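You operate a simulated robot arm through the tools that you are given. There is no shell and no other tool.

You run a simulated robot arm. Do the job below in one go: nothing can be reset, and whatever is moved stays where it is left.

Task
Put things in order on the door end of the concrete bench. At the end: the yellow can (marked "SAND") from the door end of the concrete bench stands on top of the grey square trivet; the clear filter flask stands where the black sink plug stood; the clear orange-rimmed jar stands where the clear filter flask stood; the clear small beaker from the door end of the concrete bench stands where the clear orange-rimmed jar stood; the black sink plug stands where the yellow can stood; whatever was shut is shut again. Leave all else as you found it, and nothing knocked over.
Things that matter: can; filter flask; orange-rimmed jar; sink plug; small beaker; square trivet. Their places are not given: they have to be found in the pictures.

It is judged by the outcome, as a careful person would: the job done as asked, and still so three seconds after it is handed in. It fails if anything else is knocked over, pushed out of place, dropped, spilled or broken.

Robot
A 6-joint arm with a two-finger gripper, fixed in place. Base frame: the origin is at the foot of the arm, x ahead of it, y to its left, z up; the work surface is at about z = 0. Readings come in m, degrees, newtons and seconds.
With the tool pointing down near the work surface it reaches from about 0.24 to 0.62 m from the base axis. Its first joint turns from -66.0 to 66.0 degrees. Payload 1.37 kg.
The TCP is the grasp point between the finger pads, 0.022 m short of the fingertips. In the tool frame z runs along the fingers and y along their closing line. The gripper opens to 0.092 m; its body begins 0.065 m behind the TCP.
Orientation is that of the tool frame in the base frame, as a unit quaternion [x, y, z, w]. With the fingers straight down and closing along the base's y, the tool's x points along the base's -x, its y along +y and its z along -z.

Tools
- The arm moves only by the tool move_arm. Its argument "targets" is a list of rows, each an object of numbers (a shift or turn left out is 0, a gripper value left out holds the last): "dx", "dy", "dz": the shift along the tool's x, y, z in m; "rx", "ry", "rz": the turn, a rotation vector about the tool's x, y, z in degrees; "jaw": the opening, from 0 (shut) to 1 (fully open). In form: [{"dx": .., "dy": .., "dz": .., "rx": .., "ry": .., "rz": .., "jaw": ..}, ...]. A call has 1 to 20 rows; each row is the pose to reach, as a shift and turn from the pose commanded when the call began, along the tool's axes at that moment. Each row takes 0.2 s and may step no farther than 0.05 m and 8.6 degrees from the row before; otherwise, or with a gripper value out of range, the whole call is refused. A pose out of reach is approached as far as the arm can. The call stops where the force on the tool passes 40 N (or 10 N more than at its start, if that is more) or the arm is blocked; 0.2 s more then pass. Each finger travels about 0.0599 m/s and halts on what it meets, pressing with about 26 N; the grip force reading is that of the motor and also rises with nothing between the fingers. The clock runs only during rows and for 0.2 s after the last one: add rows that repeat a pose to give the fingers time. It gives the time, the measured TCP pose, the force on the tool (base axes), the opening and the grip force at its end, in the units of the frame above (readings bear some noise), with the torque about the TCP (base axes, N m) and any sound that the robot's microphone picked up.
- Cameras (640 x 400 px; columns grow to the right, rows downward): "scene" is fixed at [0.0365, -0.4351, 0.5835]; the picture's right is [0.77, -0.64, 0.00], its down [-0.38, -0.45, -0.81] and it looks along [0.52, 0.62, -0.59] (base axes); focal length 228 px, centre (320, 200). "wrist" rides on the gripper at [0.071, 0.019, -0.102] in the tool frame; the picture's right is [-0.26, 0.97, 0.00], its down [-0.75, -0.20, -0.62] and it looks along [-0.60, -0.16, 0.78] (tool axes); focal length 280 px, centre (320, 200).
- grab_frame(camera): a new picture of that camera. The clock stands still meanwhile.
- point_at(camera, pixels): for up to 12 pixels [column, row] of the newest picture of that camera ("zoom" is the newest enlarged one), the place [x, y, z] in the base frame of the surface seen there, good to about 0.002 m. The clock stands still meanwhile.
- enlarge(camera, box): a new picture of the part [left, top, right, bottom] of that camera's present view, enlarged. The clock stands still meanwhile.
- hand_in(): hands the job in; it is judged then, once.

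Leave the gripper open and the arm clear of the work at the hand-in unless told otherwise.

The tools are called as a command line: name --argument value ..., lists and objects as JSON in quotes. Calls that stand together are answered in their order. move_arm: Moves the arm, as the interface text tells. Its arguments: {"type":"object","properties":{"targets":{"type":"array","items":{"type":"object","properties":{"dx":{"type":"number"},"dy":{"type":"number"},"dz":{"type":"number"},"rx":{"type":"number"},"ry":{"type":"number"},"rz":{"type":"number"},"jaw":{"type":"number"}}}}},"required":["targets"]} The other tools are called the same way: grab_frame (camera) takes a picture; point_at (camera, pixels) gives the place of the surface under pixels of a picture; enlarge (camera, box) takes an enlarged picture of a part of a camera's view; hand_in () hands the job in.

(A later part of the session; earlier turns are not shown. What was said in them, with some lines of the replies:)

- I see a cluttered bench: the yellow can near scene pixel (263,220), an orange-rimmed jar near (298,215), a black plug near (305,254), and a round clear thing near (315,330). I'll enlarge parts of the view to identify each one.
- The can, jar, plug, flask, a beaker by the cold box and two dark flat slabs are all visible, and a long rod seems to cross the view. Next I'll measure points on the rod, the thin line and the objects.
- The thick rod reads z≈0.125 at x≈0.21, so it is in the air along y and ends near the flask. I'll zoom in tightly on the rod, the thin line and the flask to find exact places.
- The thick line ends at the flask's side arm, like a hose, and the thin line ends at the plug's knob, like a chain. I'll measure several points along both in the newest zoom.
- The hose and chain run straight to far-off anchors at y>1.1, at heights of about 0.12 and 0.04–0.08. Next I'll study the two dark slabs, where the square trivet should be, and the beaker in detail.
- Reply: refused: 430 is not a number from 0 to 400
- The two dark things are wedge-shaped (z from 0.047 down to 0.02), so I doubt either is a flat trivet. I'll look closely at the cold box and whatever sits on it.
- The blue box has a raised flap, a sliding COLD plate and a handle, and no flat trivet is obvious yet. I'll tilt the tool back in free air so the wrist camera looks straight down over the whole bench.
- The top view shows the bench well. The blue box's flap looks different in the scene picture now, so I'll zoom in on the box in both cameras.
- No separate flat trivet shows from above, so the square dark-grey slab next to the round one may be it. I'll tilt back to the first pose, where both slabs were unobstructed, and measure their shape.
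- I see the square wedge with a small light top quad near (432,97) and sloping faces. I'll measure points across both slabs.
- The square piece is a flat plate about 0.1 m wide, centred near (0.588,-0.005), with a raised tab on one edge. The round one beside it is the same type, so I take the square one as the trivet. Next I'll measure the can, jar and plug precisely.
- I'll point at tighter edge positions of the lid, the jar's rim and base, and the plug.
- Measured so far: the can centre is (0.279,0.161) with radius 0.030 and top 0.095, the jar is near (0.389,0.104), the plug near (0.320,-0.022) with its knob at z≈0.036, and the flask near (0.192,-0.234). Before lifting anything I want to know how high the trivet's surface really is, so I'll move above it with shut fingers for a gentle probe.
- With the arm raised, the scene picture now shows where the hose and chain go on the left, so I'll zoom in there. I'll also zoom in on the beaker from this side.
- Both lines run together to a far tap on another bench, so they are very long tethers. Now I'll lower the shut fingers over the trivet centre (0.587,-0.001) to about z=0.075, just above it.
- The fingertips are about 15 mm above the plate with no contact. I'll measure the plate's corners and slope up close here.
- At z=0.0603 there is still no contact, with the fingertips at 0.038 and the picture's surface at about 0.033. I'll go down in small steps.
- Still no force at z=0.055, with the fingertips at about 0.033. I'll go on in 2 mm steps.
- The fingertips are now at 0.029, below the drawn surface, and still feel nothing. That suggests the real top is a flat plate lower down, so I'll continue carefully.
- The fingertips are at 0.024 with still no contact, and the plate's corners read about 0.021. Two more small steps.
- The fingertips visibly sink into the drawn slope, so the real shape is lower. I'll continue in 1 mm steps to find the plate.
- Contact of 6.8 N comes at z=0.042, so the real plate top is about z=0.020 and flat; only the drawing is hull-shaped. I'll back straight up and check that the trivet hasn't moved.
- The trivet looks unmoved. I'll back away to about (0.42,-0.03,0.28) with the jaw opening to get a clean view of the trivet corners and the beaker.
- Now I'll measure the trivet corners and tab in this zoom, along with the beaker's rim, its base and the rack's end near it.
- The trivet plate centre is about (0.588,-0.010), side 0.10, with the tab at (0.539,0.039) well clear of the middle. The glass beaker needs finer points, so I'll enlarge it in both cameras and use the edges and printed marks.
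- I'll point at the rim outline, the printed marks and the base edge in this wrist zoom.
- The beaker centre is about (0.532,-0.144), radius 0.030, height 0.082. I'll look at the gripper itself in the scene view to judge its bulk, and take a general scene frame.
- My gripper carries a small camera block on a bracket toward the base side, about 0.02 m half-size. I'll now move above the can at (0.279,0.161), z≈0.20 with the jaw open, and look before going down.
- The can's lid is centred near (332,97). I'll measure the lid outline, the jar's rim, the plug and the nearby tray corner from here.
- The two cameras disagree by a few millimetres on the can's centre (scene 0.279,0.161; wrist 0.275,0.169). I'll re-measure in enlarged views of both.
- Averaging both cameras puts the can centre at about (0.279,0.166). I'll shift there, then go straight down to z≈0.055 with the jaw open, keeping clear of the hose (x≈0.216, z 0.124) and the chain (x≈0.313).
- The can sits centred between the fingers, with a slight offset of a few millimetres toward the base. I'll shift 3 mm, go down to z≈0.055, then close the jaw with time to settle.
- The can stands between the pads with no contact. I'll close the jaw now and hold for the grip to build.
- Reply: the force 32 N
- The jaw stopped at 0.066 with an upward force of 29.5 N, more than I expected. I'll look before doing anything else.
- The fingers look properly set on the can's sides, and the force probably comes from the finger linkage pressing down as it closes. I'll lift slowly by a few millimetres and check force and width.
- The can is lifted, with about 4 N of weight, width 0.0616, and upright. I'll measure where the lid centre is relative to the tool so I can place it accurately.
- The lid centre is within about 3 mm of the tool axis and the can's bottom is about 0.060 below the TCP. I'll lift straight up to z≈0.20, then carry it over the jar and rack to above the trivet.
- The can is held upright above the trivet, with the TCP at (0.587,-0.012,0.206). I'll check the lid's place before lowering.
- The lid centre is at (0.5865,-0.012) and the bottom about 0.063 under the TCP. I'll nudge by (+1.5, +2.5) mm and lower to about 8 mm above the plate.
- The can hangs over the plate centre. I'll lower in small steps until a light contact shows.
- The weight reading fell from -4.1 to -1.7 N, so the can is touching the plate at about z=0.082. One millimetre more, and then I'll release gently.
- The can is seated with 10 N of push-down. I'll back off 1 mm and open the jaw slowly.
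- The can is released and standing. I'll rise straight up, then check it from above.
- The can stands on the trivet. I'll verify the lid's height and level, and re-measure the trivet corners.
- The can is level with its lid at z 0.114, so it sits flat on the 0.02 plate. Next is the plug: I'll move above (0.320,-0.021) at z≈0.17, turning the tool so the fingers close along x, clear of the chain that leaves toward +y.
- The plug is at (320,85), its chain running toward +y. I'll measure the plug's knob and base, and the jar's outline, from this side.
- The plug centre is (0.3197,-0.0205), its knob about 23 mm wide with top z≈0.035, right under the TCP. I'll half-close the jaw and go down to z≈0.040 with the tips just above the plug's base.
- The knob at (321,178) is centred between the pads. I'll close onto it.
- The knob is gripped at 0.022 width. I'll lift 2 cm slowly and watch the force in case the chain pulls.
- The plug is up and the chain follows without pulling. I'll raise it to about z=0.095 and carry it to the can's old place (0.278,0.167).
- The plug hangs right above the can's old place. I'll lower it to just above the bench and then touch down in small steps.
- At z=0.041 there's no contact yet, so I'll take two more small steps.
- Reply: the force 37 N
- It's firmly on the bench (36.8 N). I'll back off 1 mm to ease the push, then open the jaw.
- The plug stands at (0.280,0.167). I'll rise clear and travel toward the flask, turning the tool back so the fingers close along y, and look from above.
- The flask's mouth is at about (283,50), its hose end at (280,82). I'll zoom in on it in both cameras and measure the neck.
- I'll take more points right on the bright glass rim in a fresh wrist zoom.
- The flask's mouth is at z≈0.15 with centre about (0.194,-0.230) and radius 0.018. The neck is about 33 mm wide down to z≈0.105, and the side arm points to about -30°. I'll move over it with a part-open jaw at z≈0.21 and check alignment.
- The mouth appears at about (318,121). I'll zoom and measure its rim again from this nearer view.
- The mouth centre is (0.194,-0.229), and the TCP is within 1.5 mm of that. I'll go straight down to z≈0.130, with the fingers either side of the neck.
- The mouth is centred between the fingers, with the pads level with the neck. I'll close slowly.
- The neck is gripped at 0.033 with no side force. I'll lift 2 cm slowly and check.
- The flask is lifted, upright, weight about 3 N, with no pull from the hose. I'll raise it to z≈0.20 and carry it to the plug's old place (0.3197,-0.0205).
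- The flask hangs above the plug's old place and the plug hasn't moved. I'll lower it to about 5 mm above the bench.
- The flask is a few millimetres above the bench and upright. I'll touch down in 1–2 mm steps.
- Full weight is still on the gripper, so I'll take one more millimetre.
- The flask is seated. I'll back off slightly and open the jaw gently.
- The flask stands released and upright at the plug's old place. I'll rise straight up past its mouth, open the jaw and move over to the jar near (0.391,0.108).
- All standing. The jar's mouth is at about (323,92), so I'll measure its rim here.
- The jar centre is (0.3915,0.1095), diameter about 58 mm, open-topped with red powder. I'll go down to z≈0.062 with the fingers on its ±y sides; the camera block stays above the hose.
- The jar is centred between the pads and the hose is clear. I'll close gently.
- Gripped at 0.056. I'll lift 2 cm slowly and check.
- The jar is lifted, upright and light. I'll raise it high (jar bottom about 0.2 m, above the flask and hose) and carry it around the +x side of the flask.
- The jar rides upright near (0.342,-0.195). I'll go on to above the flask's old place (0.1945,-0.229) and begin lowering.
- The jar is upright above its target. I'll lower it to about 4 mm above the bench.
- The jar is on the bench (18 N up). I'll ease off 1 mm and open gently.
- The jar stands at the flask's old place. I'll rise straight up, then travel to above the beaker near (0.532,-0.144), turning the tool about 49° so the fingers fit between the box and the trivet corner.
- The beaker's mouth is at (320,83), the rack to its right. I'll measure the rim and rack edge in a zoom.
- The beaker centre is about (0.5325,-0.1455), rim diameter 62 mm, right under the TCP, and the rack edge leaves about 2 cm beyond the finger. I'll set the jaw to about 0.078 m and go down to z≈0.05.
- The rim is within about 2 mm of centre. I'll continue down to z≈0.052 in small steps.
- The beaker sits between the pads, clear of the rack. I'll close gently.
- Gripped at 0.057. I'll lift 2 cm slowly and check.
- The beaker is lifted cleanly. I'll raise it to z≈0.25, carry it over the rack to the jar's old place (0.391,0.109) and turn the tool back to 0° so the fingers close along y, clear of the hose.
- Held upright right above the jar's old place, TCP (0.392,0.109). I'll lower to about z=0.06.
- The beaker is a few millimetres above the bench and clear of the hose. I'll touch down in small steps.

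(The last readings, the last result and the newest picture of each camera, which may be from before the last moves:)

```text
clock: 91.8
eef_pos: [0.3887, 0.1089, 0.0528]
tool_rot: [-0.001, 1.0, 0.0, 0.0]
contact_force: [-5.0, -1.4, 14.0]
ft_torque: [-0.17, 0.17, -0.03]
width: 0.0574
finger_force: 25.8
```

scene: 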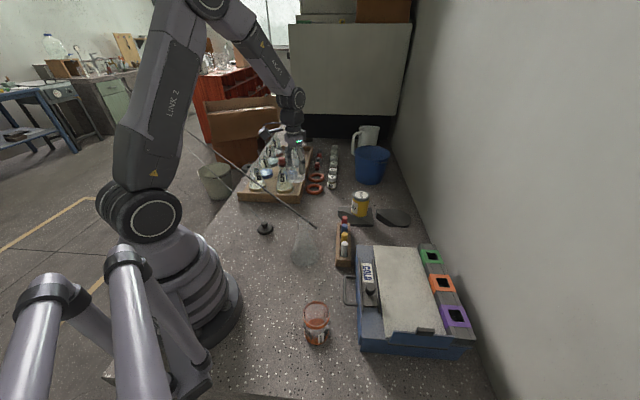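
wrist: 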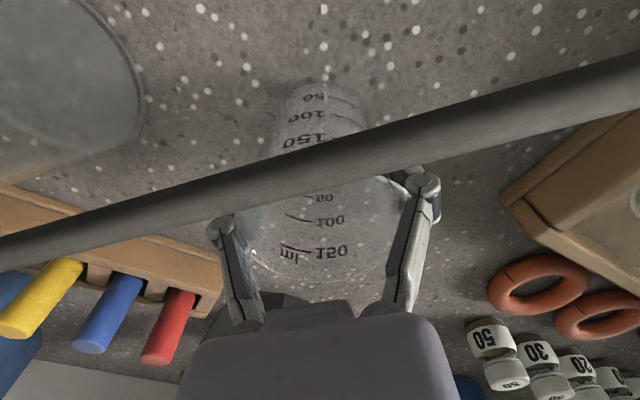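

The beaker has touched down (14 N). I'll ease off slightly and open gently.

move_arm --targets '[{"dz": -0.0007, "jaw": 0.6}, {"dz": -0.0007, "jaw": 0.66}, {"dz": -0.0007, "jaw": 0.75}, {"dz": -0.0007, "jaw": 0.85}, {"dz": -0.0007, "jaw": 0.92}, {"dz": -0.0007, "jaw": 0.92}]'

grab_frame --camera "wrist"

enlarge --camera "scene" --box '[240, 150, 370, 270]'

```text
clock: 93.2
eef_pos: [0.3901, 0.1085, 0.0522]
tool_rot: [0.001, 1.0, 0.0, 0.001]
contact_force: [-0.2, 1.0, 0.0]
ft_torque: [0.0, 0.01, 0.0]
width: 0.0848
finger_force: 0.1
```

```text
taken
```

wrist: 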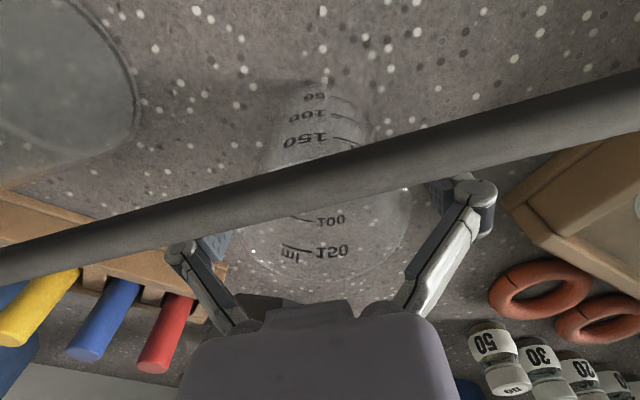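

```text
3.33 times, centred on (305, 210) of scene
```

zoom: 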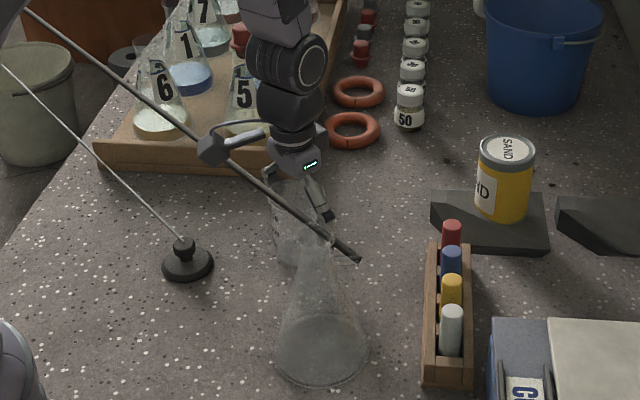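

The beaker is released and upright. I'll rise straight up and go back to the starting pose high above the bench, jaw open.

move_arm --targets '[{"dz": -0.015, "jaw": 0.92}, {"dz": -0.04}, {"dz": -0.075}, {"dz": -0.115, "jaw": 1}, {"dz": -0.155}, {"dz": -0.195}, {"dz": -0.235}, {"dz": -0.275}, {"dx": -0.002, "dy": -0.03, "dz": -0.3}, {"dx": -0.004, "dy": -0.065, "dz": -0.31}, {"dx": -0.006, "dy": -0.1, "dz": -0.31}, {"dx": -0.006, "dy": -0.108, "dz": -0.31}, {"dx": -0.006, "dy": -0.108, "dz": -0.31}]'

grab_frame --camera "wrist"

grab_frame --camera "scene"

```text
clock: 96.0
eef_pos: [0.3952, 0.0, 0.3615]
tool_rot: [0.0, 1.0, 0.0, 0.0]
contact_force: [0.2, -0.5, 0.1]
ft_torque: [-0.01, -0.01, 0.02]
width: 0.0917
finger_force: 0.1
```

```text
taken
```

wrist: 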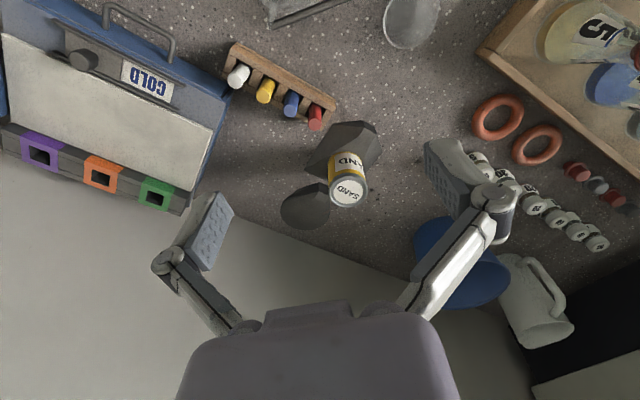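

```text
taken
```

scene: 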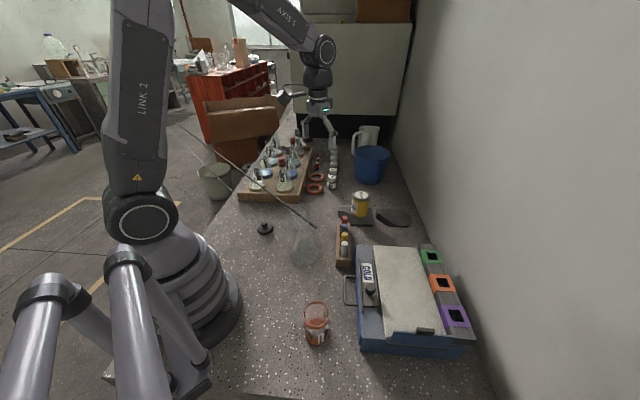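

All five moves are done. I'll verify positions and uprightness in zooms of the scene before handing in.

enlarge --camera "scene" --box '[240, 180, 400, 290]'

point_at --camera "zoom" --pixels '[[100, 188], [100, 200], [70, 200], [133, 200], [480, 65], [480, 110], [215, 140], [255, 310], [240, 90]]'

enlarge --camera "scene" --box '[280, 280, 360, 360]'

point_at --camera "zoom" --pixels '[[280, 130], [240, 150], [360, 150], [300, 320], [245, 300], [350, 310]]'

enlarge --camera "scene" --box '[270, 190, 330, 240]'

```text
3.64 times, centred on (320, 235) of scene
```

zoom: 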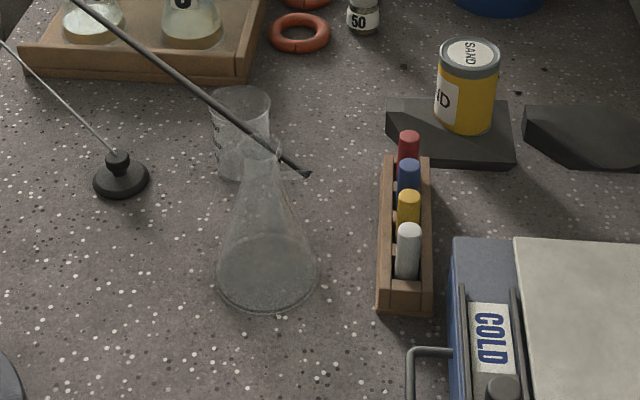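

```text
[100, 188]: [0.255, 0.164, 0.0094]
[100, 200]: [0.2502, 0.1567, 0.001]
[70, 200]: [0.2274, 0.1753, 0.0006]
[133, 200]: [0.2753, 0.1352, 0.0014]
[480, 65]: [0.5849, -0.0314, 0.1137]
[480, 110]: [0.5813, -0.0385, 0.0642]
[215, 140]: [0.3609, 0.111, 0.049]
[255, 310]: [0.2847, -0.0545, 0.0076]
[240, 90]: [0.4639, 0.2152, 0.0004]
```

```text
5.00 times, centred on (320, 320) of scene
```

zoom: 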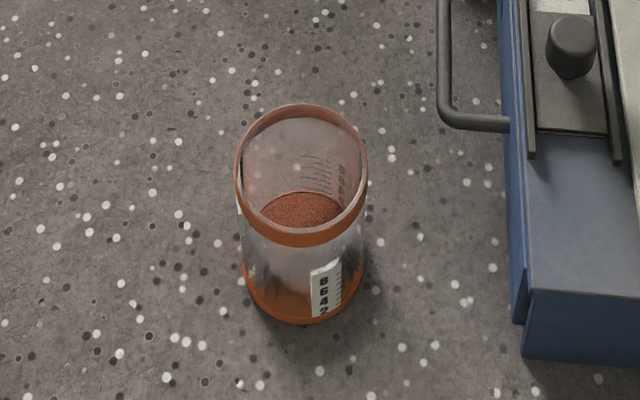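

```text
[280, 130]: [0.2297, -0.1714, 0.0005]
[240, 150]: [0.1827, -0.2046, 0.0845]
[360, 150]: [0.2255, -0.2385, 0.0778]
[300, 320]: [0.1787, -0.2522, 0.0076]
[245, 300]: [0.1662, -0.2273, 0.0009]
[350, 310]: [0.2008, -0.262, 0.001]
```

```text
8.00 times, centred on (300, 215) of scene
```

zoom: 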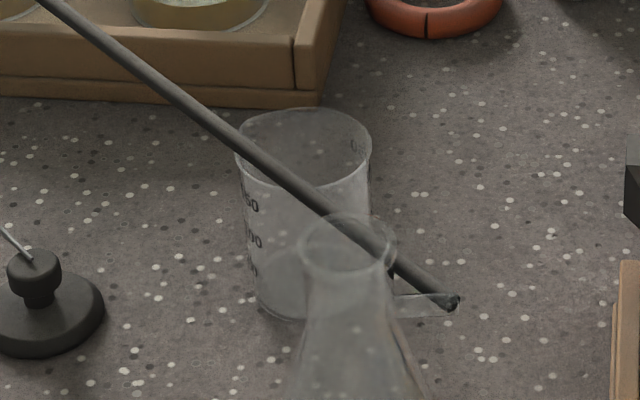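

Everything stands upright: the can on the square trivet, the flask at the plug's old place, the jar at the flask's, the beaker at the jar's and the plug at the can's. Nothing shut was opened, the rest looks untouched, and the arm is high and clear with the jaw open. I'll hand in the job.

hand_in

```text
The job is handed in.
```

I moved all five things to their places and handed the job in. In the last pictures everything was upright, and nothing else looked moved. I don't have the judge's result.

| Thing | Where it stands now | Position (x, y in m) |
|---|---|---|
| Yellow "SAND" can | on top of the grey square trivet | (0.589, -0.009) |
| Black sink plug | where the can stood | (0.280, 0.167) |
| Filter flask | where the plug stood | (0.320, -0.020) |
| Orange-rimmed jar | where the flask stood | (0.195, -0.229) |
| Small beaker | where the jar stood | (0.390, 0.109) |

- **Trivet:** it is drawn as a slope, so I probed it with the closed fingers first. The real plate is flat at 0.020 m, and the can sits level on it.
- **Shut things:** I opened nothing. The blue box's flap was already up at the start, and I left it that way.
- **Hose and chain:** the flask's hose and the plug's chain moved with them without pulling.
- **Accuracy:** each position is good to a few millimetres. The two cameras disagreed slightly on where the can had stood, so I averaged them.

The arm finished high and clear with the gripper open.
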